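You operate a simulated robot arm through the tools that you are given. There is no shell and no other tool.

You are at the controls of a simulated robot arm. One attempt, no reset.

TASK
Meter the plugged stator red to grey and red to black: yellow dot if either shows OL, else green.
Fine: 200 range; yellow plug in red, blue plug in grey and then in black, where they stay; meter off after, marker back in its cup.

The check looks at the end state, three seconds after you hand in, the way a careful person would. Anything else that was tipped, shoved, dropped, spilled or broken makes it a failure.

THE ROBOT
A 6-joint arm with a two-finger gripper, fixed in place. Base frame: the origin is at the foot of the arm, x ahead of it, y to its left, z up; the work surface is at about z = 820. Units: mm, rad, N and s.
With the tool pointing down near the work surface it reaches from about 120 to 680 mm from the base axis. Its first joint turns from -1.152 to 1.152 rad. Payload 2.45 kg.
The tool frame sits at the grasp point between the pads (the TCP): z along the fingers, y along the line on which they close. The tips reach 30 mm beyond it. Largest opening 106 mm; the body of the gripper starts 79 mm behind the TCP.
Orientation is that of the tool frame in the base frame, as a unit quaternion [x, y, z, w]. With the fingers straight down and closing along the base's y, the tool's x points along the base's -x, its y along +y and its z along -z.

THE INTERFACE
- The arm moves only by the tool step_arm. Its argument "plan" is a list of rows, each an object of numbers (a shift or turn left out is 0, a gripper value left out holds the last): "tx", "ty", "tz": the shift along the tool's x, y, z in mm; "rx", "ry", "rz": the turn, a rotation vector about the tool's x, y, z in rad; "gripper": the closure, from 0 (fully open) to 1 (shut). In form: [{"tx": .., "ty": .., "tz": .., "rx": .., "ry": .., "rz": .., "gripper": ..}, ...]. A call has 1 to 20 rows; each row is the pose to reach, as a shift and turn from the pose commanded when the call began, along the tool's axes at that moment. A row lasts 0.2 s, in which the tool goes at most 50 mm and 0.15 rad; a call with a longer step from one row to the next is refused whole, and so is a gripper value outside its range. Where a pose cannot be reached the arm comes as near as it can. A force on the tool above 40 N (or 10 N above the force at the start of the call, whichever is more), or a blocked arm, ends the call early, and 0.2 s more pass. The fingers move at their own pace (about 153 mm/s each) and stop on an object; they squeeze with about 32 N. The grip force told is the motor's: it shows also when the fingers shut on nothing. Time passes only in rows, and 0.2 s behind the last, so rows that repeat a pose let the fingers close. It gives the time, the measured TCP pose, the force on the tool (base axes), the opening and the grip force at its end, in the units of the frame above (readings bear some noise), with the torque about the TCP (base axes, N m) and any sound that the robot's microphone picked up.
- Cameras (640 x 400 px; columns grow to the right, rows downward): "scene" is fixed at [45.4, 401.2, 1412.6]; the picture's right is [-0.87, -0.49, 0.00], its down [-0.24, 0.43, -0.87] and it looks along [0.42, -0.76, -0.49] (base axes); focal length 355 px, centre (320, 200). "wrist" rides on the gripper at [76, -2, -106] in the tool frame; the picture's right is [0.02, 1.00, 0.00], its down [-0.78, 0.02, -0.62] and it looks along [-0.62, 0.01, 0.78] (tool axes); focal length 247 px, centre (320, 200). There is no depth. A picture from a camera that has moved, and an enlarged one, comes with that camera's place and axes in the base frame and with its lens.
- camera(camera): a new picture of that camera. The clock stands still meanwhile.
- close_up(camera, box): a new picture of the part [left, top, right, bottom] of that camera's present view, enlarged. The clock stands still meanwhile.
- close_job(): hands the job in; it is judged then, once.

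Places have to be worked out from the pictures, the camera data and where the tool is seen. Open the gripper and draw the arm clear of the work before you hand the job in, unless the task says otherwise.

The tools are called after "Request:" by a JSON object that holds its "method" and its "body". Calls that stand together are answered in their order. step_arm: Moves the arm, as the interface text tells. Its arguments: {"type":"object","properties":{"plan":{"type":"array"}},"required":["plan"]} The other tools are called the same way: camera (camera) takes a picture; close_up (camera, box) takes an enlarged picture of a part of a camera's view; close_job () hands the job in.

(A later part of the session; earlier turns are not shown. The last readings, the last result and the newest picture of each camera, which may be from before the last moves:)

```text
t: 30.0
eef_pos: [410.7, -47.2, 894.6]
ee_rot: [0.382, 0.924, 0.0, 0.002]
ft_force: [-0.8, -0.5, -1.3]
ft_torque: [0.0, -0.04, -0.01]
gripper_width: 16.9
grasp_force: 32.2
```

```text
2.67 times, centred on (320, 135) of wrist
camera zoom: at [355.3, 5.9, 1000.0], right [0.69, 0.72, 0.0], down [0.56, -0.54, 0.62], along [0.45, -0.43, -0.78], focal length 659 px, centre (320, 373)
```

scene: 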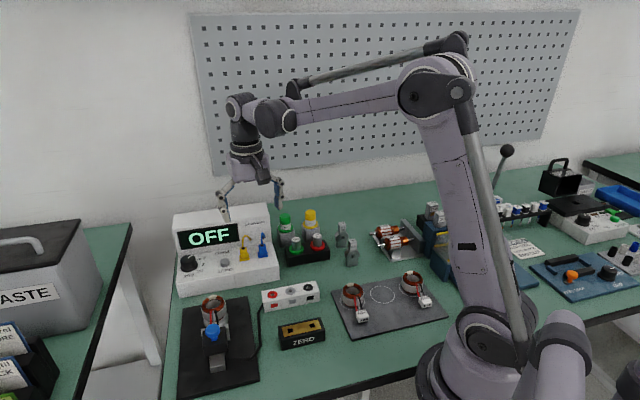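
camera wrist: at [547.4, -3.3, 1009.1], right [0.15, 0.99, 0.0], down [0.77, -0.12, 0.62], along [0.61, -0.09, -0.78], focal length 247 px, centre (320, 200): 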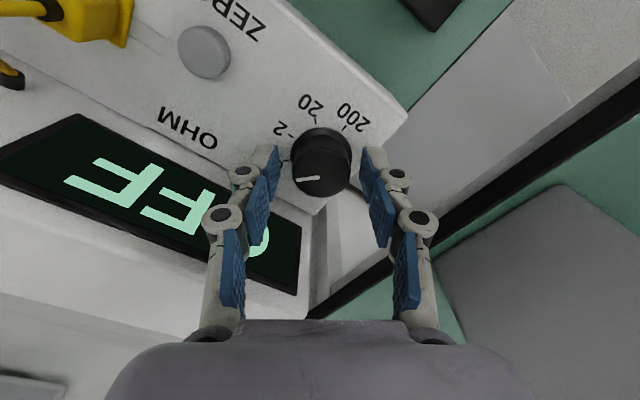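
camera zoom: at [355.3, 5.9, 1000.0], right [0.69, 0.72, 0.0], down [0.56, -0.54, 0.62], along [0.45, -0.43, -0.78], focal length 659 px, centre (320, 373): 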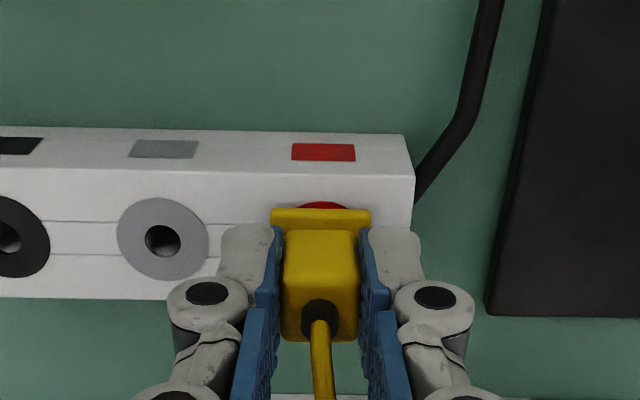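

The pin has gone in with no resistance. I continue in 1 mm steps down to the flange.

Request:
{"method": "step_arm", "body": {"plan": [{"tz": 1.5}, {"tz": 3}, {"tz": 4}, {"tz": 5}, {"tz": 6}, {"tz": 6}]}}

Request:
{"method": "close_up", "body": {"camera": "scene", "box": [250, 245, 330, 315]}}

Request:
{"method": "close_up", "body": {"camera": "wrist", "box": [200, 60, 440, 210]}}

```text
t: 31.4
eef_pos: [410.2, -46.6, 889.3]
ee_rot: [0.383, 0.924, 0.0, 0.0]
ft_force: [-1.3, -0.1, 8.1]
ft_torque: [0.0, 0.06, -0.01]
gripper_width: 16.6
grasp_force: 32.4
stopped in row 6: the force on the tool passed its limit at 42 N (the readings are from after the stop); the commanded pose is now the measured one
```

```text
5.71 times, centred on (290, 280) of scene
camera zoom: at [45.2, 401.3, 1412.6], right [-0.87, -0.49, 0.0], down [-0.24, 0.43, -0.87], along [0.42, -0.76, -0.49], focal length 2028 px, centre (491, -257)
```

zoom: 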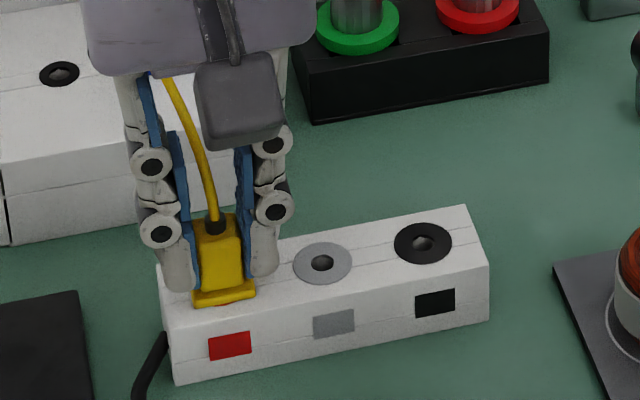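

```text
2.67 times, centred on (320, 135) of wrist
camera zoom: at [355.8, 5.4, 995.8], right [0.69, 0.72, 0.0], down [0.57, -0.54, 0.62], along [0.45, -0.43, -0.78], focal length 659 px, centre (320, 373)
```

zoom: 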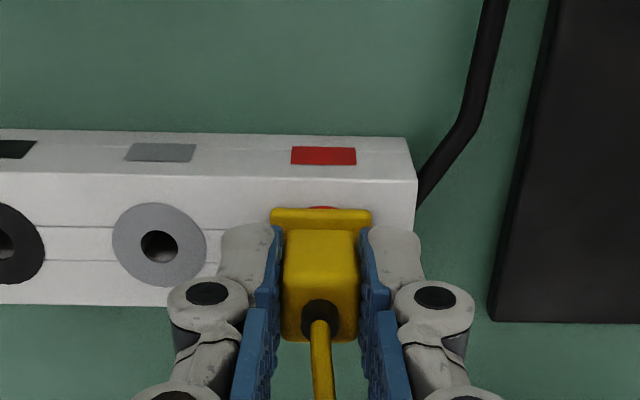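

The flange has seated with the tool at z=889.3, so the block top is about 849. I release a little, rise straight up, and travel to hover over the blue plug.

Request:
{"method": "step_arm", "body": {"plan": [{"gripper": 0.7}, {"gripper": 0.7}, {"tz": -12}, {"tz": -30}, {"tz": -55}, {"tz": -86}, {"tz": -90, "tx": -30}, {"tz": -90, "tx": -70}, {"tz": -90, "tx": -105, "ty": 1}, {"tz": -86, "tx": -125.4, "ty": 2.3}, {"tz": -80, "tx": -125.4, "ty": 2.3}, {"tz": -75, "tx": -125.4, "ty": 2.3}]}}

Request:
{"method": "close_up", "body": {"camera": "wrist", "box": [160, 60, 480, 260]}}

Request:
{"method": "close_up", "body": {"camera": "scene", "box": [165, 195, 345, 315]}}

```text
t: 34.0
eef_pos: [502.7, -133.9, 965.2]
ee_rot: [0.383, 0.924, -0.001, 0.0]
ft_force: [0.7, 0.2, -0.4]
ft_torque: [0.01, -0.01, -0.02]
gripper_width: 31.5
grasp_force: 0.0
```

```text
2.00 times, centred on (320, 160) of wrist
camera zoom: at [446.5, -81.6, 1070.7], right [0.69, 0.72, 0.0], down [0.57, -0.54, 0.62], along [0.45, -0.43, -0.78], focal length 494 px, centre (320, 280)
```

zoom: 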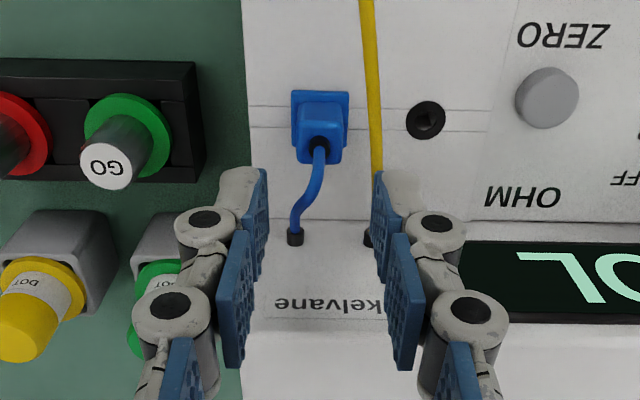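

```text
3.33 times, centred on (255, 255) of scene
camera zoom: at [45.4, 401.2, 1412.6], right [-0.87, -0.49, 0.0], down [-0.24, 0.43, -0.87], along [0.42, -0.76, -0.49], focal length 1183 px, centre (537, 17)
```

zoom: 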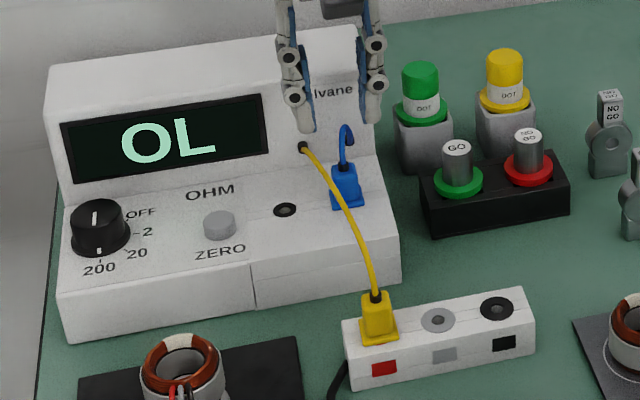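

Yellow is seated in red. Its cord now passes close to the blue plug's right side, so I look closer at that gap before descending.

Request:
{"method": "close_up", "body": {"camera": "wrist", "box": [270, 60, 400, 190]}}

Request:
{"method": "close_up", "body": {"camera": "scene", "box": [240, 225, 300, 300]}}

```text
3.08 times, centred on (335, 125) of wrist
camera zoom: at [446.5, -81.6, 1070.7], right [0.69, 0.72, 0.0], down [0.57, -0.54, 0.62], along [0.45, -0.43, -0.78], focal length 760 px, centre (274, 431)
```

zoom: 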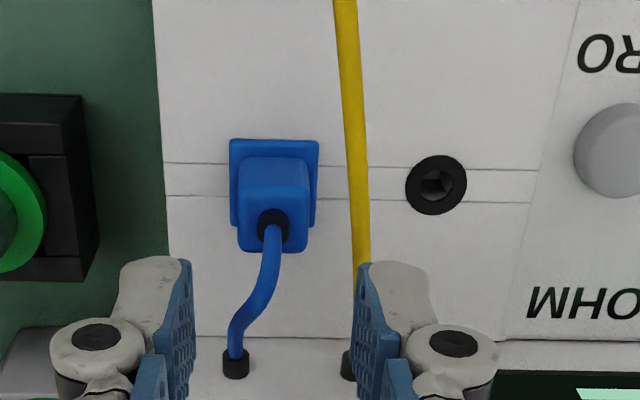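

```text
5.33 times, centred on (270, 262) of scene
camera zoom: at [45.4, 401.2, 1412.6], right [-0.87, -0.49, 0.0], down [-0.24, 0.43, -0.87], along [0.42, -0.76, -0.49], focal length 1893 px, centre (587, -133)
```

zoom: 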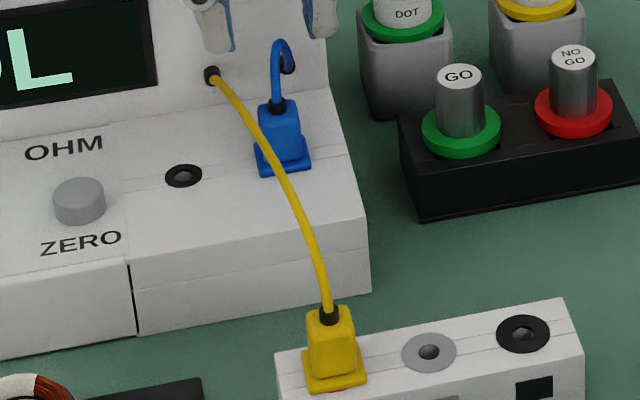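

The gap between the blue plug and yellow cord is about 6 mm, so the right finger may nudge the cord slightly. I narrow to about 24 mm and descend with that finger tight to the plug.

Request:
{"method": "step_arm", "body": {"plan": [{"ty": -0.7, "gripper": 0.775}, {"ty": -0.7, "tz": 15}, {"ty": -0.7, "tz": 30}, {"ty": -0.7, "tz": 42}, {"ty": -0.7, "tz": 42}]}}

Request:
{"method": "close_up", "body": {"camera": "wrist", "box": [220, 90, 420, 240]}}

Request:
{"method": "close_up", "body": {"camera": "scene", "box": [230, 205, 310, 285]}}

```text
t: 35.2
eef_pos: [501.7, -134.4, 924.7]
ee_rot: [0.383, 0.924, 0.001, 0.0]
ft_force: [-0.3, 0.3, -0.2]
ft_torque: [-0.01, 0.0, -0.03]
gripper_width: 23.9
grasp_force: 0.1
```

```text
2.67 times, centred on (320, 165) of wrist
camera zoom: at [446.4, -81.8, 1029.4], right [0.69, 0.72, 0.0], down [0.57, -0.54, 0.62], along [0.45, -0.43, -0.78], focal length 659 px, centre (320, 293)
```

zoom: 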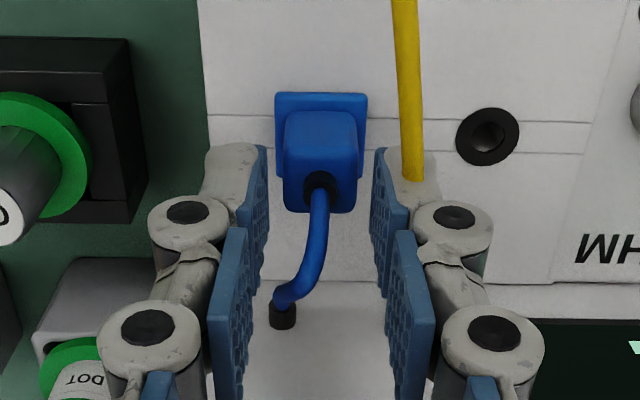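

```text
5.00 times, centred on (270, 245) of scene
camera zoom: at [45.4, 401.2, 1412.6], right [-0.87, -0.49, 0.0], down [-0.24, 0.43, -0.87], along [0.42, -0.76, -0.49], focal length 1775 px, centre (570, -25)
```

zoom: 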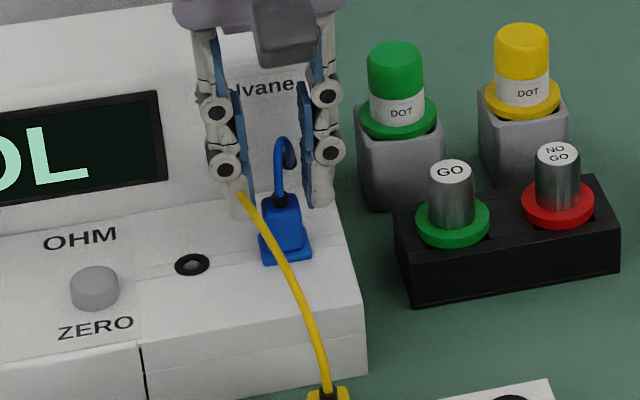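

The plug is centred between the pads and the cord gives no resistance. I go down the last 20 mm, close, and draw the plug up.

Request:
{"method": "step_arm", "body": {"plan": [{"tz": 10}, {"tz": 20}, {"tz": 20}, {"tz": 20, "gripper": 1}, {"tz": 20}, {"tz": 20}, {"tz": 20}]}}

Request:
{"method": "close_up", "body": {"camera": "wrist", "box": [220, 90, 420, 240]}}

```text
t: 36.8
eef_pos: [502.0, -134.8, 903.4]
ee_rot: [0.382, 0.924, 0.0, 0.0]
ft_force: [0.8, -0.6, -0.3]
ft_torque: [0.01, -0.05, 0.04]
gripper_width: 16.7
grasp_force: 32.1
```

```text
2.67 times, centred on (320, 165) of wrist
camera zoom: at [446.1, -82.4, 1009.0], right [0.69, 0.72, 0.0], down [0.57, -0.54, 0.62], along [0.45, -0.43, -0.78], focal length 659 px, centre (320, 293)
```

zoom: 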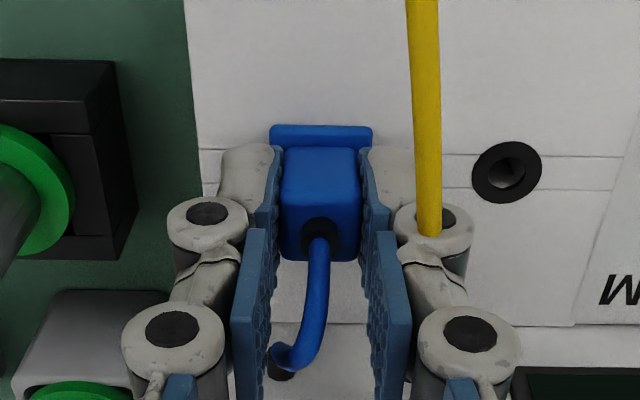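

Blue is gripped at 16.7 mm and the cord is clearly no obstacle. I lift it out and carry it over toward the grey socket, staying high.

Request:
{"method": "step_arm", "body": {"plan": [{"tz": -6}, {"tz": -14}, {"tz": -24}, {"tz": -38}, {"tz": -55}, {"tz": -75}, {"tz": -75, "tx": 35, "ty": -12}, {"tz": -75, "tx": 75, "ty": -26}, {"tz": -75, "tx": 110, "ty": -37}, {"tz": -75, "tx": 125.2, "ty": -42.6}, {"tz": -75, "tx": 125.2, "ty": -42.6}, {"tz": -75, "tx": 125.2, "ty": -42.6}]}}

Request:
{"method": "close_up", "body": {"camera": "wrist", "box": [200, 60, 440, 210]}}

Request:
{"method": "close_up", "body": {"camera": "scene", "box": [195, 205, 345, 315]}}

```text
t: 39.4
eef_pos: [384.5, -76.9, 977.2]
ee_rot: [0.382, 0.924, 0.0, 0.0]
ft_force: [-0.1, -0.5, -0.2]
ft_torque: [0.0, 0.01, 0.04]
gripper_width: 16.7
grasp_force: 32.1
```

```text
2.67 times, centred on (320, 135) of wrist
camera zoom: at [326.9, -23.6, 1082.5], right [0.69, 0.72, 0.0], down [0.57, -0.54, 0.62], along [0.45, -0.43, -0.78], focal length 659 px, centre (320, 373)
```

zoom: 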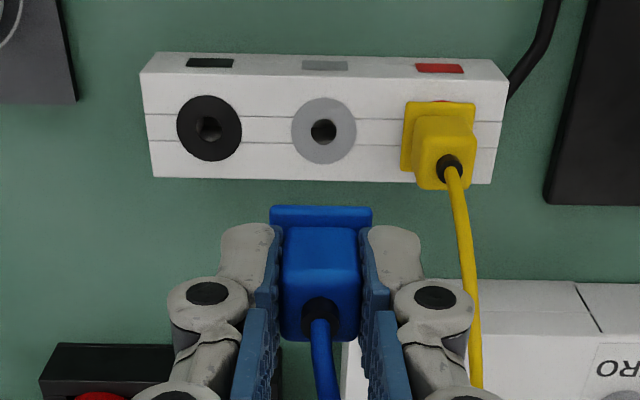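

```text
3.64 times, centred on (270, 260) of scene
camera zoom: at [45.4, 401.2, 1412.6], right [-0.87, -0.49, 0.0], down [-0.24, 0.43, -0.87], along [0.42, -0.76, -0.49], focal length 1291 px, centre (502, -18)
```

zoom: 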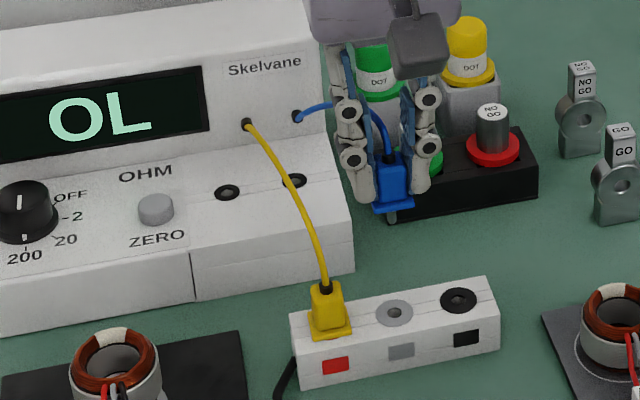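

The grey socket reads within about a millimetre of the plug's line. I lower to just above the block and re-check.

Request:
{"method": "step_arm", "body": {"plan": [{"tz": 15}, {"tz": 30}, {"tz": 45}, {"tz": 60}, {"tz": 60}, {"tz": 60}]}}

Request:
{"method": "close_up", "body": {"camera": "wrist", "box": [200, 60, 440, 210]}}

Request:
{"method": "close_up", "body": {"camera": "scene", "box": [250, 245, 330, 315]}}

```text
t: 40.8
eef_pos: [382.1, -75.1, 918.6]
ee_rot: [0.383, 0.924, 0.0, -0.001]
ft_force: [0.3, -0.5, -0.1]
ft_torque: [-0.01, 0.02, 0.03]
gripper_width: 16.8
grasp_force: 32.6
```

```text
2.67 times, centred on (320, 135) of wrist
camera zoom: at [326.3, -23.4, 1023.8], right [0.69, 0.72, 0.0], down [0.57, -0.54, 0.62], along [0.45, -0.43, -0.78], focal length 659 px, centre (320, 373)
```

zoom: 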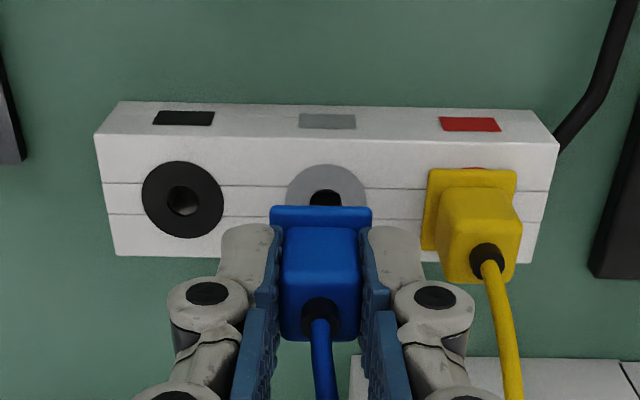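

```text
5.71 times, centred on (290, 280) of scene
camera zoom: at [45.4, 401.2, 1412.6], right [-0.87, -0.49, 0.0], down [-0.24, 0.43, -0.87], along [0.42, -0.76, -0.49], focal length 2028 px, centre (491, -257)
```

zoom: 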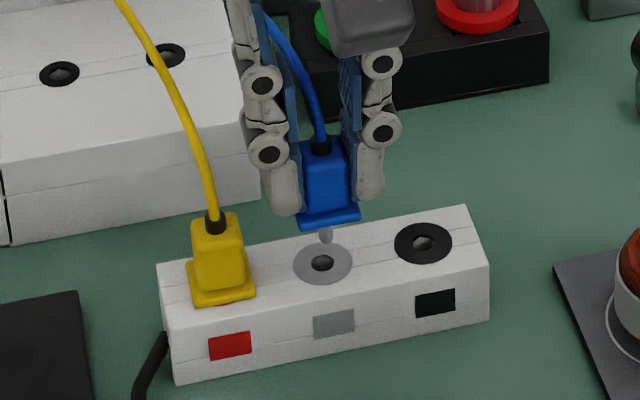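

Both views say the plug should go about 1 mm back and 1.2 mm to the right. I correct that and lower into the hole.

Request:
{"method": "step_arm", "body": {"plan": [{"tx": -0.9, "ty": 1.1}, {"tx": -0.9, "ty": 1.1}, {"tx": -0.9, "ty": 1.1, "tz": 5}, {"tx": -0.9, "ty": 1.1, "tz": 10}, {"tx": -0.9, "ty": 1.1, "tz": 13}, {"tx": -0.9, "ty": 1.1, "tz": 13}]}}

Request:
{"method": "close_up", "body": {"camera": "scene", "box": [250, 245, 330, 315]}}

Request:
{"method": "close_up", "body": {"camera": "wrist", "box": [200, 60, 440, 210]}}

```text
t: 42.2
eef_pos: [383.9, -76.7, 904.2]
ee_rot: [0.383, 0.924, 0.0, 0.001]
ft_force: [-0.3, 0.4, 0.6]
ft_torque: [-0.03, 0.0, 0.0]
gripper_width: 16.5
grasp_force: 32.2
```

```text
5.71 times, centred on (290, 280) of scene
camera zoom: at [45.4, 401.2, 1412.6], right [-0.87, -0.49, 0.0], down [-0.24, 0.43, -0.87], along [0.42, -0.76, -0.49], focal length 2028 px, centre (491, -257)
```

zoom: 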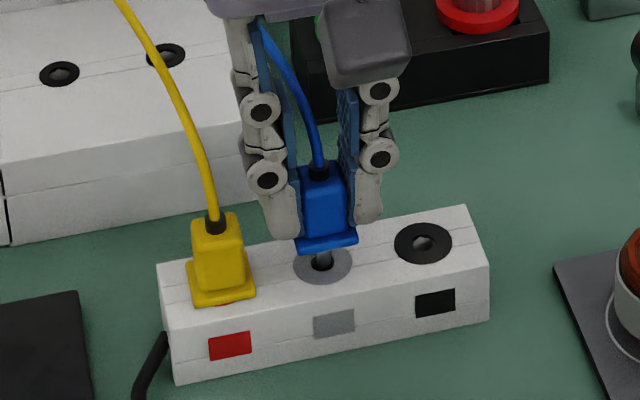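

```text
2.67 times, centred on (320, 135) of wrist
camera zoom: at [328.1, -23.8, 1010.6], right [0.69, 0.72, 0.0], down [0.57, -0.54, 0.62], along [0.45, -0.43, -0.78], focal length 659 px, centre (320, 373)
```

zoom: 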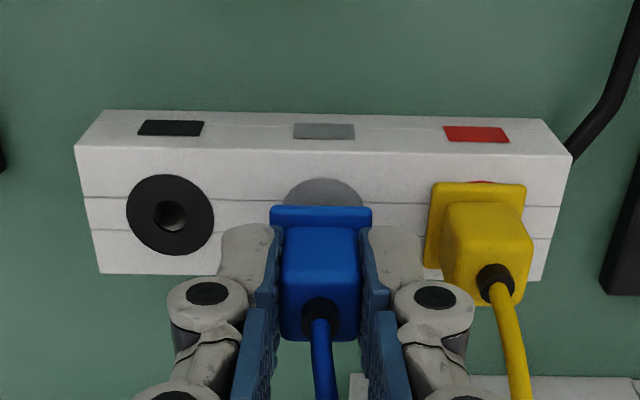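

The pin is lined up over the hole and starting in with no load. I lower the remaining 15 mm.

Request:
{"method": "step_arm", "body": {"plan": [{"tz": 3}, {"tz": 6}, {"tz": 9}, {"tz": 11}, {"tz": 13}, {"tz": 14}, {"tz": 15}, {"tz": 15}]}}

Request:
{"method": "close_up", "body": {"camera": "scene", "box": [165, 205, 345, 315]}}

Request:
{"method": "close_up", "body": {"camera": "wrist", "box": [200, 60, 440, 210]}}

```text
t: 44.0
eef_pos: [384.2, -75.5, 890.2]
ee_rot: [0.383, 0.924, 0.001, 0.0]
ft_force: [-0.7, 0.3, 0.2]
ft_torque: [0.0, 0.02, 0.0]
gripper_width: 16.8
grasp_force: 31.7
```

```text
3.56 times, centred on (255, 260) of scene
camera zoom: at [45.4, 401.2, 1412.6], right [-0.87, -0.49, 0.0], down [-0.24, 0.43, -0.87], along [0.42, -0.76, -0.49], focal length 1262 px, centre (551, -13)
```

zoom: 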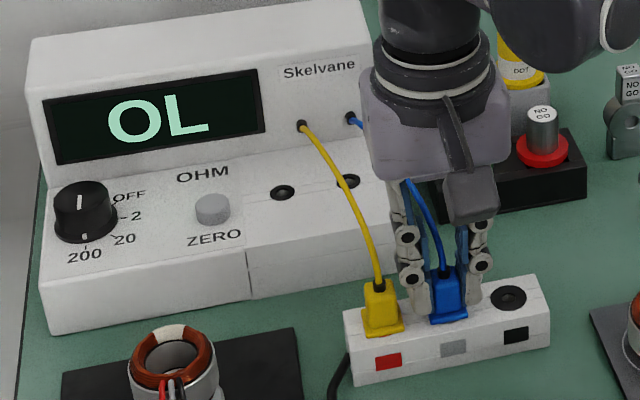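

```text
2.67 times, centred on (320, 135) of wrist
camera zoom: at [328.4, -22.9, 995.6], right [0.69, 0.72, 0.0], down [0.57, -0.54, 0.62], along [0.45, -0.43, -0.78], focal length 659 px, centre (320, 373)
```

zoom: 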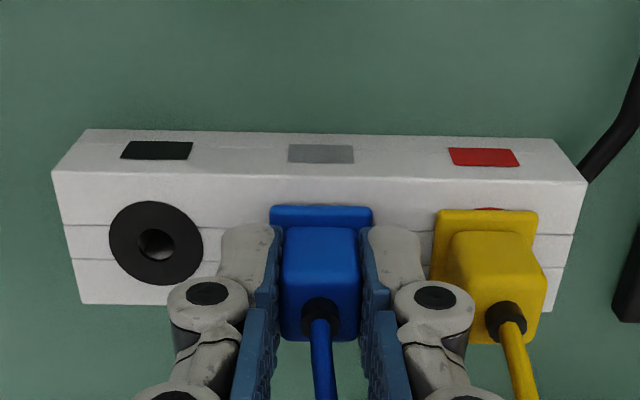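

The flange still has about 2 mm to go and the display reads OL. I press down gently until it seats.

Request:
{"method": "step_arm", "body": {"plan": [{"tz": 1}, {"tz": 2}, {"tz": 3}, {"tz": 4}, {"tz": 4}]}}

Request:
{"method": "close_up", "body": {"camera": "scene", "box": [165, 205, 345, 315]}}

Request:
{"method": "close_up", "body": {"camera": "scene", "box": [250, 245, 330, 315]}}

```text
t: 44.9
eef_pos: [382.9, -76.8, 888.2]
ee_rot: [0.383, 0.924, 0.0, -0.001]
ft_force: [-2.3, 1.3, 11.9]
ft_torque: [0.02, 0.05, 0.03]
gripper_width: 16.6
grasp_force: 32.2
stopped in row 4: the force on the tool passed its limit at 46 N (the readings are from after the stop); the commanded pose is now the measured one
```

```text
3.56 times, centred on (255, 260) of scene
camera zoom: at [45.2, 401.3, 1412.5], right [-0.87, -0.49, 0.0], down [-0.24, 0.43, -0.87], along [0.42, -0.76, -0.49], focal length 1262 px, centre (551, -13)
```

zoom: 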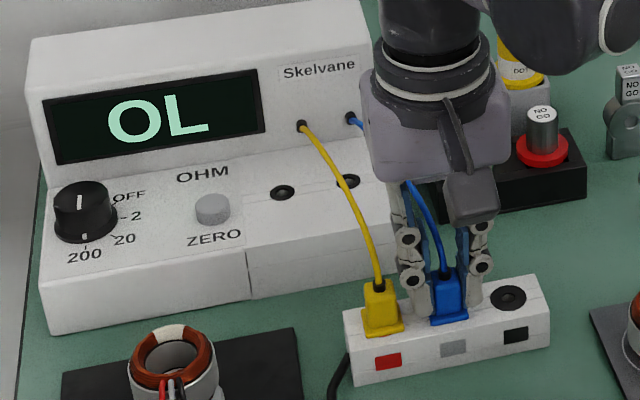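

```text
5.71 times, centred on (290, 280) of scene
camera zoom: at [45.2, 401.3, 1412.5], right [-0.87, -0.49, 0.0], down [-0.24, 0.43, -0.87], along [0.42, -0.76, -0.49], focal length 2028 px, centre (491, -257)
```

zoom: 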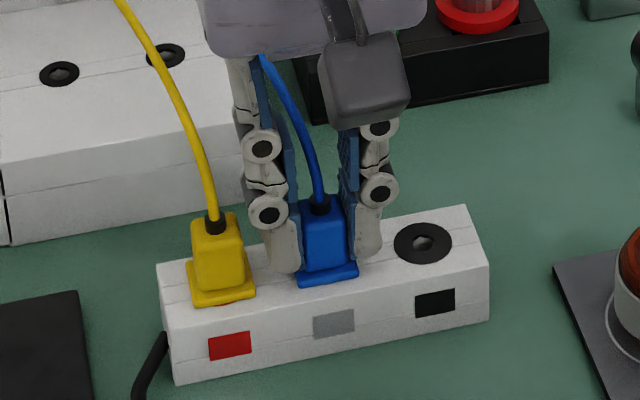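

It seated 15 mm below the meter-deck height, the same as yellow, so both plugs are home. I release, rise and wait a moment for a settled red-grey reading.

Request:
{"method": "step_arm", "body": {"plan": [{"gripper": 0.775}, {"gripper": 0.775}, {"tz": -10}, {"tz": -25}, {"tz": -45}, {"tz": -70}, {"tz": -90}, {"tz": -90}, {"tz": -90}, {"tz": -90}]}}

Request:
{"method": "close_up", "body": {"camera": "scene", "box": [165, 205, 345, 315]}}

Request:
{"method": "close_up", "body": {"camera": "wrist", "box": [200, 60, 440, 210]}}

Request:
{"method": "close_up", "body": {"camera": "scene", "box": [250, 245, 330, 315]}}

```text
t: 47.1
eef_pos: [383.8, -75.9, 977.7]
ee_rot: [0.382, 0.924, 0.0, 0.0]
ft_force: [-0.1, -0.2, 0.0]
ft_torque: [0.02, 0.02, -0.02]
gripper_width: 23.8
grasp_force: 0.1
```

```text
3.56 times, centred on (255, 260) of scene
camera zoom: at [45.4, 401.2, 1412.6], right [-0.87, -0.49, 0.0], down [-0.24, 0.43, -0.87], along [0.42, -0.76, -0.49], focal length 1262 px, centre (551, -13)
```

zoom: 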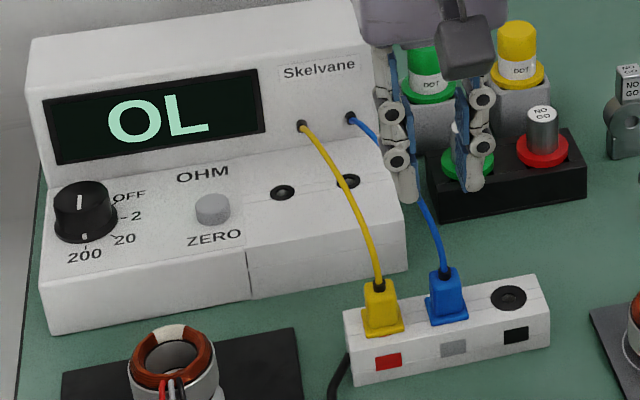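

```text
2.67 times, centred on (320, 135) of wrist
camera zoom: at [328.7, -22.8, 1083.4], right [0.69, 0.72, 0.0], down [0.57, -0.54, 0.62], along [0.45, -0.43, -0.78], focal length 659 px, centre (320, 373)
```

zoom: 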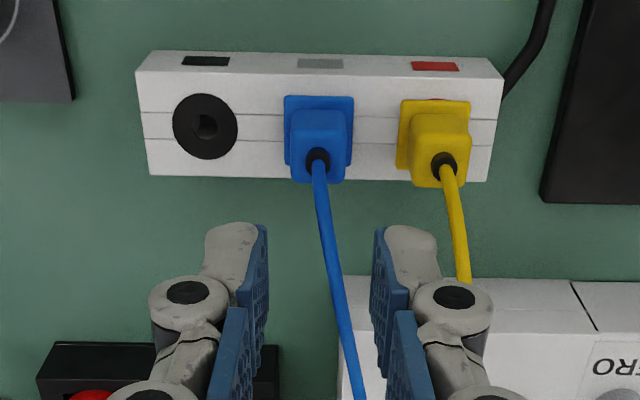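

```text
5.71 times, centred on (290, 280) of scene
camera zoom: at [45.4, 401.2, 1412.6], right [-0.87, -0.49, 0.0], down [-0.24, 0.43, -0.87], along [0.42, -0.76, -0.49], focal length 2028 px, centre (491, -257)
```

zoom: 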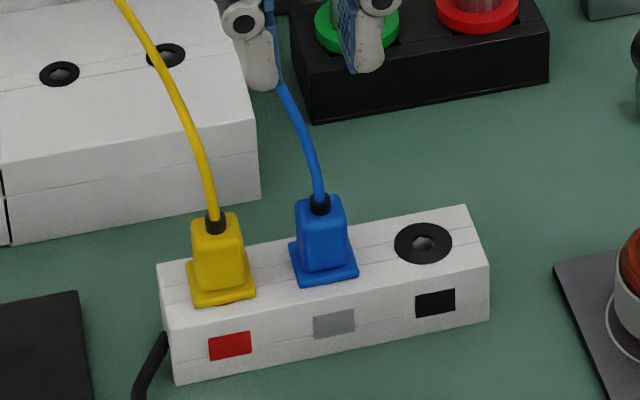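

Red to grey reads OL with both plugs home. Now I return to the blue plug by the same path, grip it and lift it out.

Request:
{"method": "step_arm", "body": {"plan": [{"tz": 25}, {"tz": 50}, {"tz": 70}, {"tz": 82}, {"tz": 89}, {"tz": 89}, {"tz": 89, "gripper": 1}, {"tz": 89}, {"tz": 89}, {"tz": 84}, {"tz": 76}, {"tz": 66}, {"tz": 54}, {"tz": 40}, {"tz": 25}, {"tz": 25}]}}

Request:
{"method": "close_up", "body": {"camera": "wrist", "box": [200, 60, 440, 210]}}

Request:
{"method": "close_up", "body": {"camera": "scene", "box": [250, 245, 330, 315]}}

```text
t: 50.5
eef_pos: [384.3, -76.9, 954.0]
ee_rot: [0.383, 0.924, 0.0, 0.0]
ft_force: [0.1, -0.1, -0.6]
ft_torque: [0.03, 0.0, 0.0]
gripper_width: 16.9
grasp_force: 32.6
```

```text
2.67 times, centred on (320, 135) of wrist
camera zoom: at [329.4, -24.6, 1058.7], right [0.69, 0.72, 0.0], down [0.57, -0.54, 0.62], along [0.45, -0.43, -0.78], focal length 659 px, centre (320, 373)
```

zoom: 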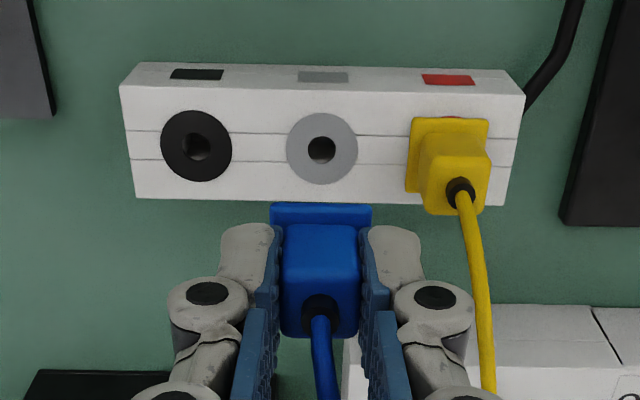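

```text
5.71 times, centred on (290, 280) of scene
camera zoom: at [45.4, 401.2, 1412.6], right [-0.87, -0.49, 0.0], down [-0.24, 0.43, -0.87], along [0.42, -0.76, -0.49], focal length 2028 px, centre (491, -257)
```

zoom: 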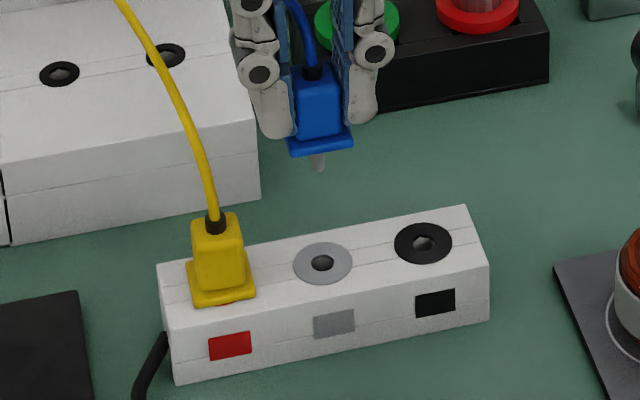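

The plug is out cleanly. I move 40 mm along the row to black and lower to just above the block.

Request:
{"method": "step_arm", "body": {"plan": [{"ty": -15}, {"ty": -30}, {"ty": -40}, {"ty": -40, "tz": 10}, {"ty": -40, "tz": 20}, {"ty": -40, "tz": 30}, {"ty": -40, "tz": 36}, {"ty": -40, "tz": 36}, {"ty": -40, "tz": 36}]}}

Request:
{"method": "close_up", "body": {"camera": "wrist", "box": [200, 60, 440, 210]}}

Request:
{"method": "close_up", "body": {"camera": "scene", "box": [250, 245, 330, 315]}}

```text
t: 52.5
eef_pos: [355.4, -104.3, 916.9]
ee_rot: [0.382, 0.924, 0.0, -0.001]
ft_force: [0.8, 0.0, -0.9]
ft_torque: [0.0, -0.01, 0.01]
gripper_width: 16.9
grasp_force: 31.8
```

```text
2.67 times, centred on (320, 135) of wrist
camera zoom: at [300.2, -51.6, 1022.1], right [0.69, 0.72, 0.0], down [0.57, -0.54, 0.62], along [0.45, -0.43, -0.78], focal length 659 px, centre (320, 373)
```

zoom: 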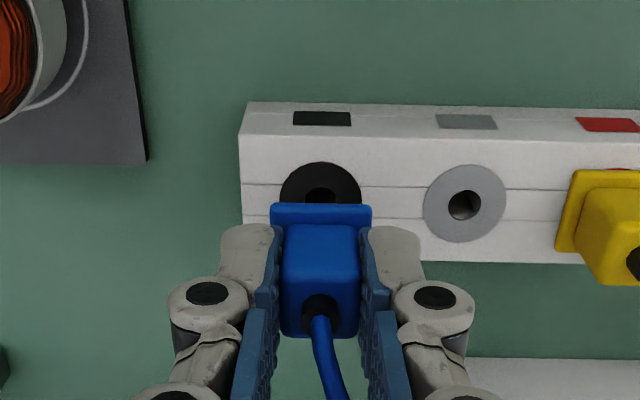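

```text
5.71 times, centred on (290, 280) of scene
camera zoom: at [45.4, 401.2, 1412.6], right [-0.87, -0.49, 0.0], down [-0.24, 0.43, -0.87], along [0.42, -0.76, -0.49], focal length 2028 px, centre (491, -257)
```

zoom: 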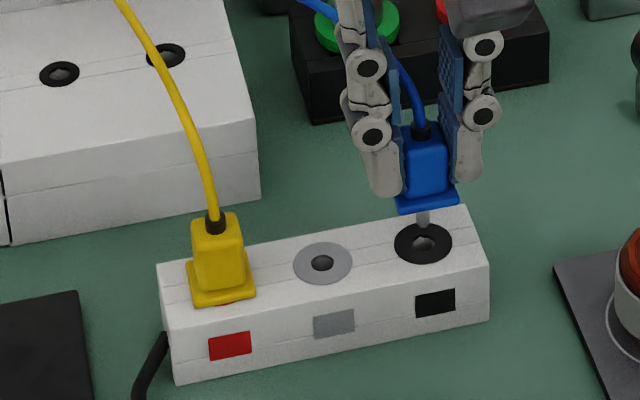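

The pin lines up with the black socket in both views. I lower it in slowly.

Request:
{"method": "step_arm", "body": {"plan": [{"tz": 4}, {"tz": 8}, {"tz": 11}, {"tz": 14}, {"tz": 14}]}}

Request:
{"method": "close_up", "body": {"camera": "scene", "box": [250, 245, 330, 315]}}

Request:
{"method": "close_up", "body": {"camera": "wrist", "box": [200, 60, 440, 210]}}

```text
t: 53.7
eef_pos: [355.2, -104.1, 901.7]
ee_rot: [0.383, 0.924, 0.0, 0.0]
ft_force: [0.6, 0.1, -0.5]
ft_torque: [0.0, -0.06, -0.01]
gripper_width: 17.0
grasp_force: 31.9
```

```text
5.71 times, centred on (290, 280) of scene
camera zoom: at [45.4, 401.2, 1412.6], right [-0.87, -0.49, 0.0], down [-0.24, 0.43, -0.87], along [0.42, -0.76, -0.49], focal length 2028 px, centre (491, -257)
```

zoom: 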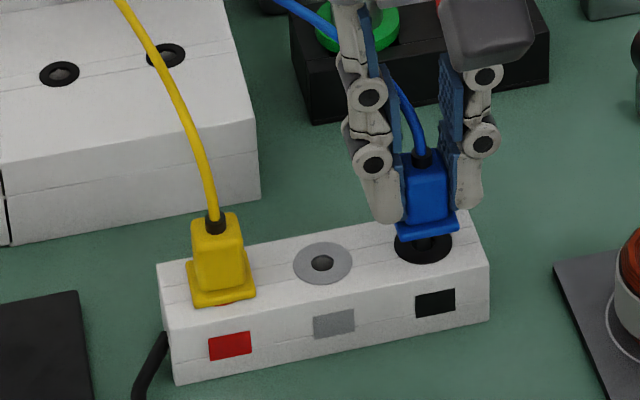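

```text
2.67 times, centred on (320, 135) of wrist
camera zoom: at [300.5, -51.9, 1008.3], right [0.69, 0.72, 0.0], down [0.57, -0.54, 0.62], along [0.45, -0.43, -0.78], focal length 659 px, centre (320, 373)
```

zoom: 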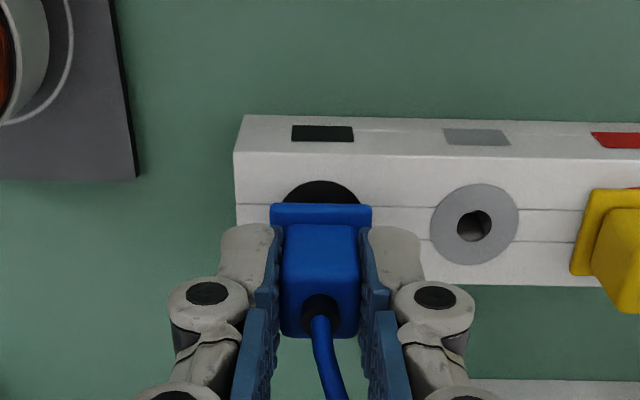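

It is entering with no load, so I continue down to the seat and then hold.

Request:
{"method": "step_arm", "body": {"plan": [{"tz": 3}, {"tz": 6}, {"tz": 9}, {"tz": 11}, {"tz": 12.5}, {"tz": 13.5}, {"tz": 14.5}, {"tz": 15.5}, {"tz": 15.5}]}}

Request:
{"method": "close_up", "body": {"camera": "scene", "box": [165, 205, 345, 315]}}

Request:
{"method": "close_up", "body": {"camera": "scene", "box": [250, 245, 330, 315]}}

```text
t: 55.4
eef_pos: [354.9, -104.8, 889.0]
ee_rot: [0.383, 0.924, -0.001, -0.002]
ft_force: [-1.2, 0.5, 9.2]
ft_torque: [0.07, 0.01, 0.01]
gripper_width: 16.8
grasp_force: 32.0
stopped in row 8: the force on the tool passed its limit at 46 N (the readings are from after the stop); the commanded pose is now the measured one
```

```text
3.56 times, centred on (255, 260) of scene
camera zoom: at [45.2, 401.3, 1412.5], right [-0.87, -0.49, 0.0], down [-0.24, 0.43, -0.87], along [0.42, -0.76, -0.49], focal length 1262 px, centre (551, -13)
```

zoom: 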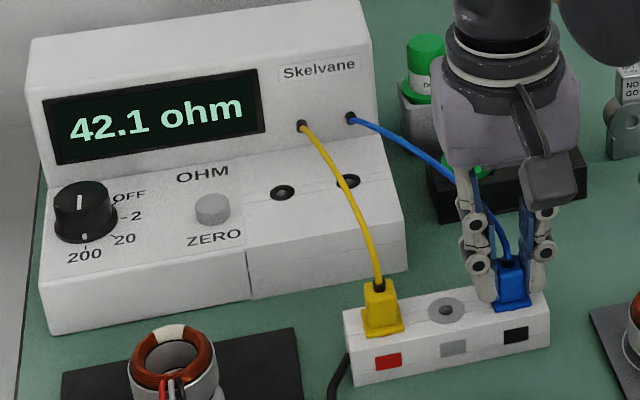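

```text
5.71 times, centred on (290, 280) of scene
camera zoom: at [45.2, 401.3, 1412.5], right [-0.87, -0.49, 0.0], down [-0.24, 0.43, -0.87], along [0.42, -0.76, -0.49], focal length 2028 px, centre (491, -257)
```

zoom: 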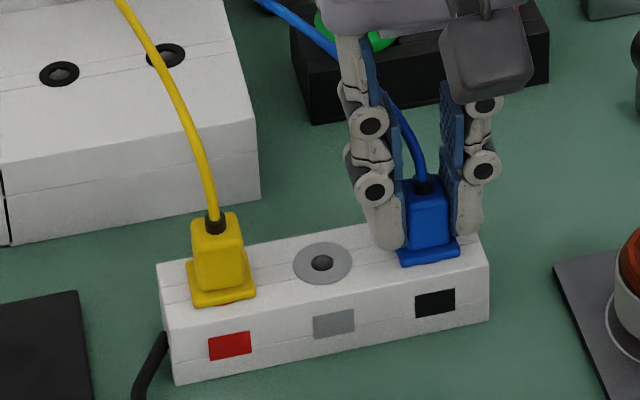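

Red to black reads 42.1 ohm, which also proves the yellow contact is good, so the red-grey OL is genuine and the dot must be yellow. I release blue where it stays, rise, and travel to hover over the knob turned 10° past the row.

Request:
{"method": "step_arm", "body": {"plan": [{"gripper": 0.775}, {"gripper": 0.775}, {"tz": -12}, {"tz": -30}, {"tz": -55}, {"tz": -80}, {"tz": -90, "ty": 35, "tx": -17}, {"tz": -90, "ty": 75, "tx": -37}, {"tz": -90, "ty": 118, "tx": -58}, {"tz": -90, "ty": 160, "tx": -79, "gripper": 0.53}, {"tz": -90, "ty": 200, "tx": -99}, {"tz": -85, "ty": 235, "tx": -116, "rz": 0.08}, {"tz": -75, "ty": 254.5, "tx": -125.4, "rz": 0.175}, {"tz": -75, "ty": 254.5, "tx": -125.4, "rz": 0.175}, {"tz": -75, "ty": 254.5, "tx": -125.4, "rz": 0.175}]}}

Request:
{"method": "close_up", "body": {"camera": "wrist", "box": [200, 60, 440, 240]}}

Request:
{"method": "close_up", "body": {"camera": "scene", "box": [165, 195, 345, 325]}}

```text
t: 58.6
eef_pos: [624.3, -12.2, 963.5]
ee_rot: [0.463, 0.887, 0.0, -0.002]
ft_force: [0.0, 0.4, -0.5]
ft_torque: [0.02, -0.02, 0.0]
gripper_width: 49.8
grasp_force: 0.2
```

```text
2.22 times, centred on (320, 150) of wrist
camera zoom: at [579.9, 49.4, 1069.9], right [0.81, 0.59, 0.0], down [0.46, -0.63, 0.62], along [0.37, -0.5, -0.78], focal length 549 px, centre (320, 311)
```

zoom: 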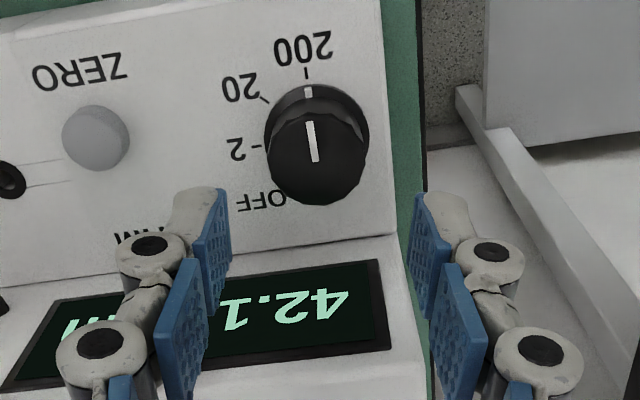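

```text
3.08 times, centred on (255, 260) of scene
camera zoom: at [45.4, 401.2, 1412.6], right [-0.87, -0.49, 0.0], down [-0.24, 0.43, -0.87], along [0.42, -0.76, -0.49], focal length 1092 px, centre (520, 15)
```

zoom: 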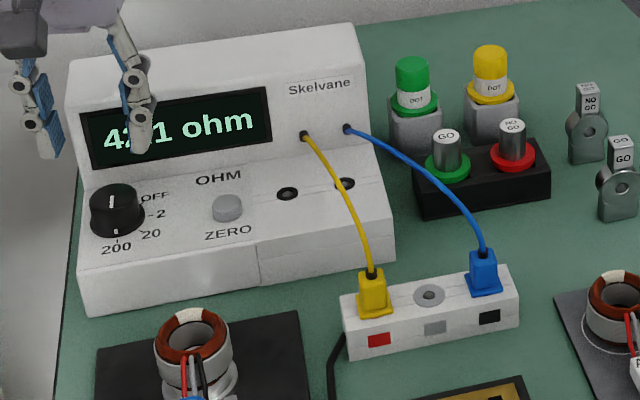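

The knob is within 2 mm of the axis. I descend around it and check the centring before gripping.

Request:
{"method": "step_arm", "body": {"plan": [{"ty": -0.6, "tz": 15}, {"ty": -0.6, "tz": 30}, {"ty": -0.6, "tz": 45}, {"ty": -0.6, "tz": 59}, {"ty": -0.6, "tz": 59}]}}

Request:
{"method": "close_up", "body": {"camera": "wrist", "box": [200, 90, 440, 240]}}

```text
t: 59.8
eef_pos: [625.4, -12.8, 905.1]
ee_rot: [0.462, 0.887, 0.0, -0.001]
ft_force: [-0.2, 0.3, 0.3]
ft_torque: [-0.02, 0.01, 0.02]
gripper_width: 50.0
grasp_force: 0.1
```

```text
2.67 times, centred on (320, 165) of wrist
camera zoom: at [580.0, 47.6, 1009.9], right [0.81, 0.59, 0.0], down [0.46, -0.63, 0.62], along [0.37, -0.5, -0.78], focal length 659 px, centre (320, 293)
```

zoom: 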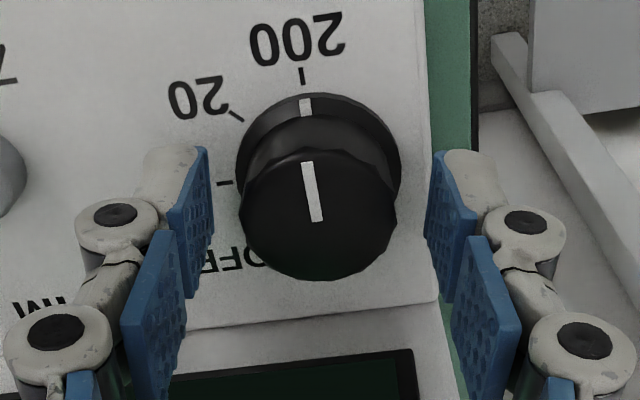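

It is 1.3 mm off in each direction. I trim, grip, and turn back 45° counter-clockwise.

Request:
{"method": "step_arm", "body": {"plan": [{"tx": 1, "ty": -1.2}, {"tx": 1, "ty": -1.2, "gripper": 1}, {"tx": 1, "ty": -1.2}, {"tx": 1, "ty": -1.2}, {"tx": 1, "ty": -1.2, "rz": -0.13}, {"tx": 1, "ty": -1.2, "rz": -0.26}, {"tx": 1, "ty": -1.2, "rz": -0.39}, {"tx": 1, "ty": -1.2, "rz": -0.52}, {"tx": 1, "ty": -1.2, "rz": -0.65}, {"tx": 1, "ty": -1.2, "rz": -0.785}, {"tx": 1, "ty": -1.2, "rz": -0.785}]}}

Request:
{"method": "close_up", "body": {"camera": "wrist", "box": [200, 90, 440, 240]}}

```text
t: 62.2
eef_pos: [623.2, -14.0, 904.6]
ee_rot: [0.087, 0.996, 0.001, 0.002]
ft_force: [16.0, 3.3, 26.8]
ft_torque: [0.08, -0.61, -0.01]
gripper_width: 32.8
grasp_force: 44.9
```

```text
2.67 times, centred on (320, 165) of wrist
camera zoom: at [547.2, -2.6, 1010.2], right [0.15, 0.99, 0.0], down [0.77, -0.12, 0.62], along [0.62, -0.09, -0.78], focal length 659 px, centre (320, 293)
```

zoom: 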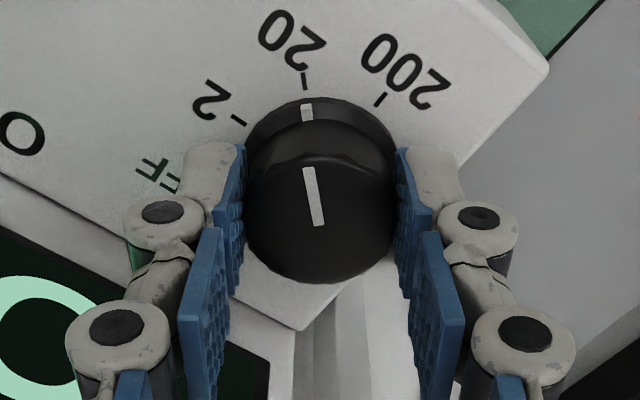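

It moved to 20 with some stress built up. I release, swing forward with a 1 mm relief, re-grip and turn another 45°.

Request:
{"method": "step_arm", "body": {"plan": [{"gripper": 0.53}, {"gripper": 0.53}, {"tx": -1, "rz": 0.13}, {"tx": -1, "rz": 0.26}, {"tx": -1, "rz": 0.39}, {"tx": -1, "rz": 0.52}, {"tx": -1, "rz": 0.65}, {"tx": -1, "rz": 0.785}, {"tx": -1, "rz": 0.785}, {"tx": -1, "rz": 0.785, "gripper": 1}, {"tx": -1, "rz": 0.785}, {"tx": -1, "rz": 0.785}, {"tx": -1, "rz": 0.65}, {"tx": -1, "rz": 0.52}, {"tx": -1, "rz": 0.39}, {"tx": -1, "rz": 0.26}, {"tx": -1, "rz": 0.13}, {"tx": -1, "rz": 0}, {"tx": -1, "rz": 0}]}}

Request:
{"method": "close_up", "body": {"camera": "wrist", "box": [200, 90, 440, 240]}}

```text
t: 66.2
eef_pos: [623.9, -13.3, 904.7]
ee_rot: [0.086, 0.996, 0.0, -0.001]
ft_force: [8.3, 6.3, 17.1]
ft_torque: [0.07, -0.6, 0.02]
gripper_width: 33.0
grasp_force: 45.1
```

```text
2.67 times, centred on (320, 165) of wrist
camera zoom: at [548.0, -2.7, 1010.3], right [0.15, 0.99, 0.0], down [0.78, -0.12, 0.62], along [0.61, -0.09, -0.78], focal length 659 px, centre (320, 293)
```

zoom: 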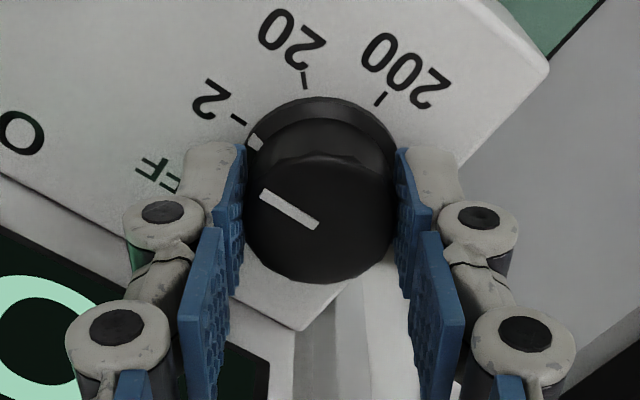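

Now the pointer is at 2. One more cycle takes it to OFF.

Request:
{"method": "step_arm", "body": {"plan": [{"gripper": 0.53}, {"gripper": 0.53}, {"tx": -0.6, "rz": 0.13}, {"tx": -0.6, "rz": 0.26}, {"tx": -0.6, "rz": 0.39}, {"tx": -0.6, "rz": 0.52}, {"tx": -0.6, "rz": 0.65}, {"tx": -0.6, "rz": 0.785}, {"tx": -0.6, "rz": 0.785}, {"tx": -0.6, "rz": 0.785, "gripper": 1}, {"tx": -0.6, "rz": 0.785}, {"tx": -0.6, "rz": 0.785}, {"tx": -0.6, "rz": 0.65}, {"tx": -0.6, "rz": 0.52}, {"tx": -0.6, "rz": 0.39}, {"tx": -0.6, "rz": 0.26}, {"tx": -0.6, "rz": 0.13}, {"tx": -0.6, "rz": 0}, {"tx": -0.6, "rz": 0}]}}

Request:
{"method": "close_up", "body": {"camera": "wrist", "box": [200, 90, 440, 240]}}

Request:
{"method": "close_up", "body": {"camera": "scene", "box": [165, 195, 345, 325]}}

```text
t: 70.2
eef_pos: [624.5, -14.0, 905.1]
ee_rot: [0.087, 0.996, 0.0, 0.001]
ft_force: [9.0, 0.3, 9.2]
ft_torque: [-0.14, -0.91, -0.39]
gripper_width: 32.9
grasp_force: 45.1
```

```text
2.67 times, centred on (320, 165) of wrist
camera zoom: at [548.8, -2.6, 1010.3], right [0.15, 0.99, 0.0], down [0.77, -0.12, 0.62], along [0.61, -0.1, -0.78], focal length 659 px, centre (320, 293)
```

zoom: 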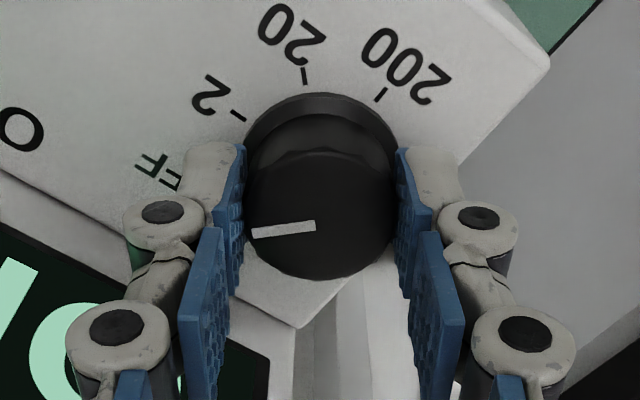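

```text
3.08 times, centred on (255, 260) of scene
camera zoom: at [45.4, 401.3, 1412.5], right [-0.87, -0.49, 0.0], down [-0.24, 0.43, -0.87], along [0.42, -0.76, -0.49], focal length 1092 px, centre (520, 15)
```

zoom: 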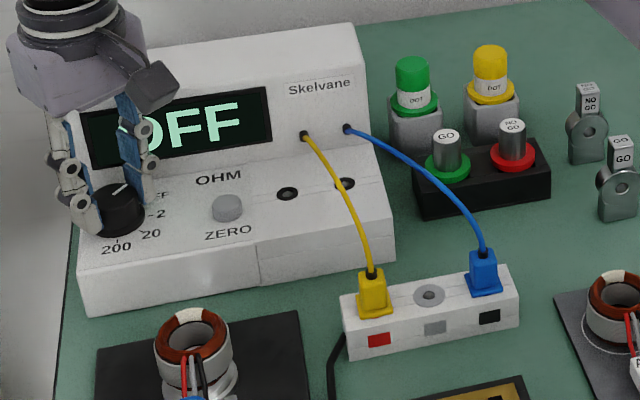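

The meter shows OFF. I release, rise, and move across to inspect the plugged stator's top from above.

Request:
{"method": "step_arm", "body": {"plan": [{"gripper": 0.53}, {"gripper": 0.53}, {"tz": -15}, {"tz": -35}, {"tz": -60}, {"tz": -75, "tx": 35, "ty": 7}, {"tz": -75, "tx": 80, "ty": 16}, {"tz": -75, "tx": 125, "ty": 25}, {"tz": -75, "tx": 165, "ty": 33}, {"tz": -75, "tx": 194, "ty": 39}, {"tz": -75, "tx": 194, "ty": 39}]}}

Request:
{"method": "camera", "body": {"camera": "wrist"}}

Request:
{"method": "close_up", "body": {"camera": "wrist", "box": [240, 80, 400, 200]}}

Request:
{"method": "close_up", "body": {"camera": "scene", "box": [330, 260, 450, 340]}}

Request:
{"method": "close_up", "body": {"camera": "scene", "box": [170, 280, 260, 340]}}

```text
t: 72.6
eef_pos: [442.7, 58.8, 980.6]
ee_rot: [0.089, 0.996, 0.0, -0.001]
ft_force: [-0.8, 0.0, -0.4]
ft_torque: [0.0, 0.02, 0.0]
gripper_width: 49.7
grasp_force: 0.0
```

```text
taken
camera wrist: at [366.5, 69.3, 1085.7], right [0.15, 0.99, 0.0], down [0.78, -0.12, 0.62], along [0.61, -0.1, -0.78], focal length 247 px, centre (320, 200)
```

wrist: 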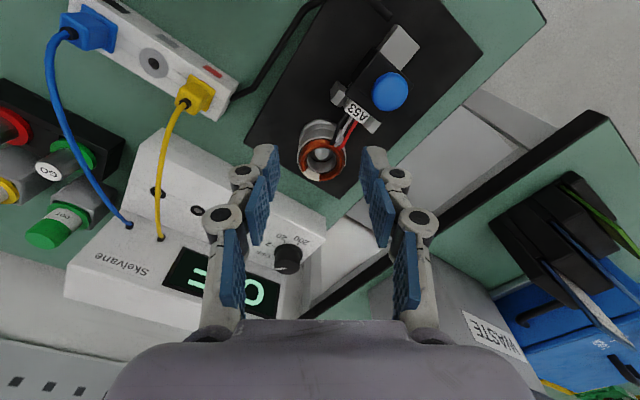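

```text
3.33 times, centred on (320, 140) of wrist
camera zoom: at [366.5, 69.3, 1085.7], right [0.15, 0.99, 0.0], down [0.78, -0.12, 0.62], along [0.61, -0.1, -0.78], focal length 823 px, centre (320, 400)
```

zoom: 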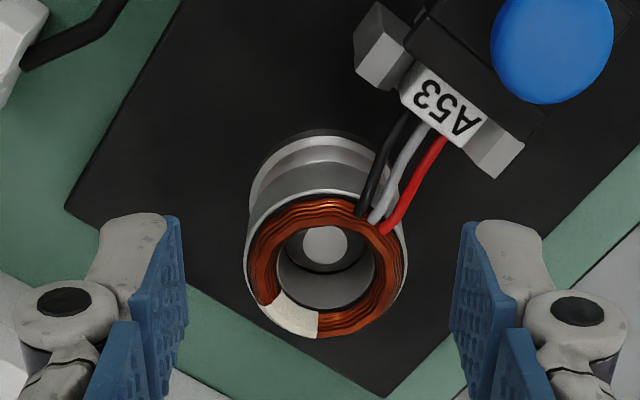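

```text
5.00 times, centred on (390, 300) of scene
camera zoom: at [45.3, 401.3, 1412.6], right [-0.87, -0.49, 0.0], down [-0.24, 0.43, -0.87], along [0.42, -0.76, -0.49], focal length 1775 px, centre (-30, -300)
```

zoom: 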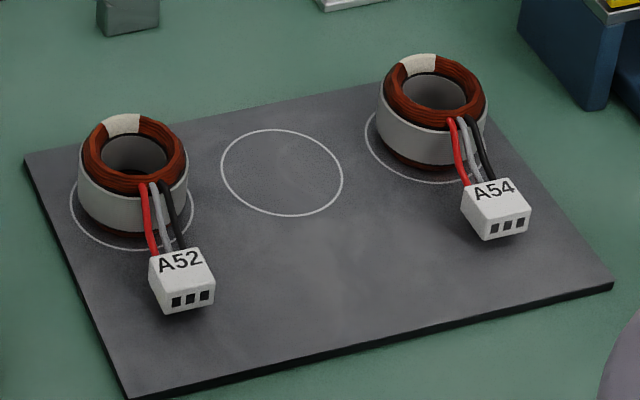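

```text
6.67 times, centred on (215, 310) of scene
camera zoom: at [45.3, 401.3, 1412.6], right [-0.87, -0.49, 0.0], down [-0.24, 0.43, -0.87], along [0.42, -0.76, -0.49], focal length 2366 px, centre (1020, -533)
```

zoom: 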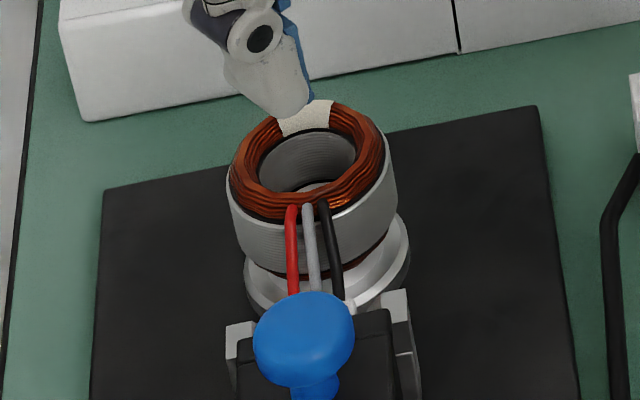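

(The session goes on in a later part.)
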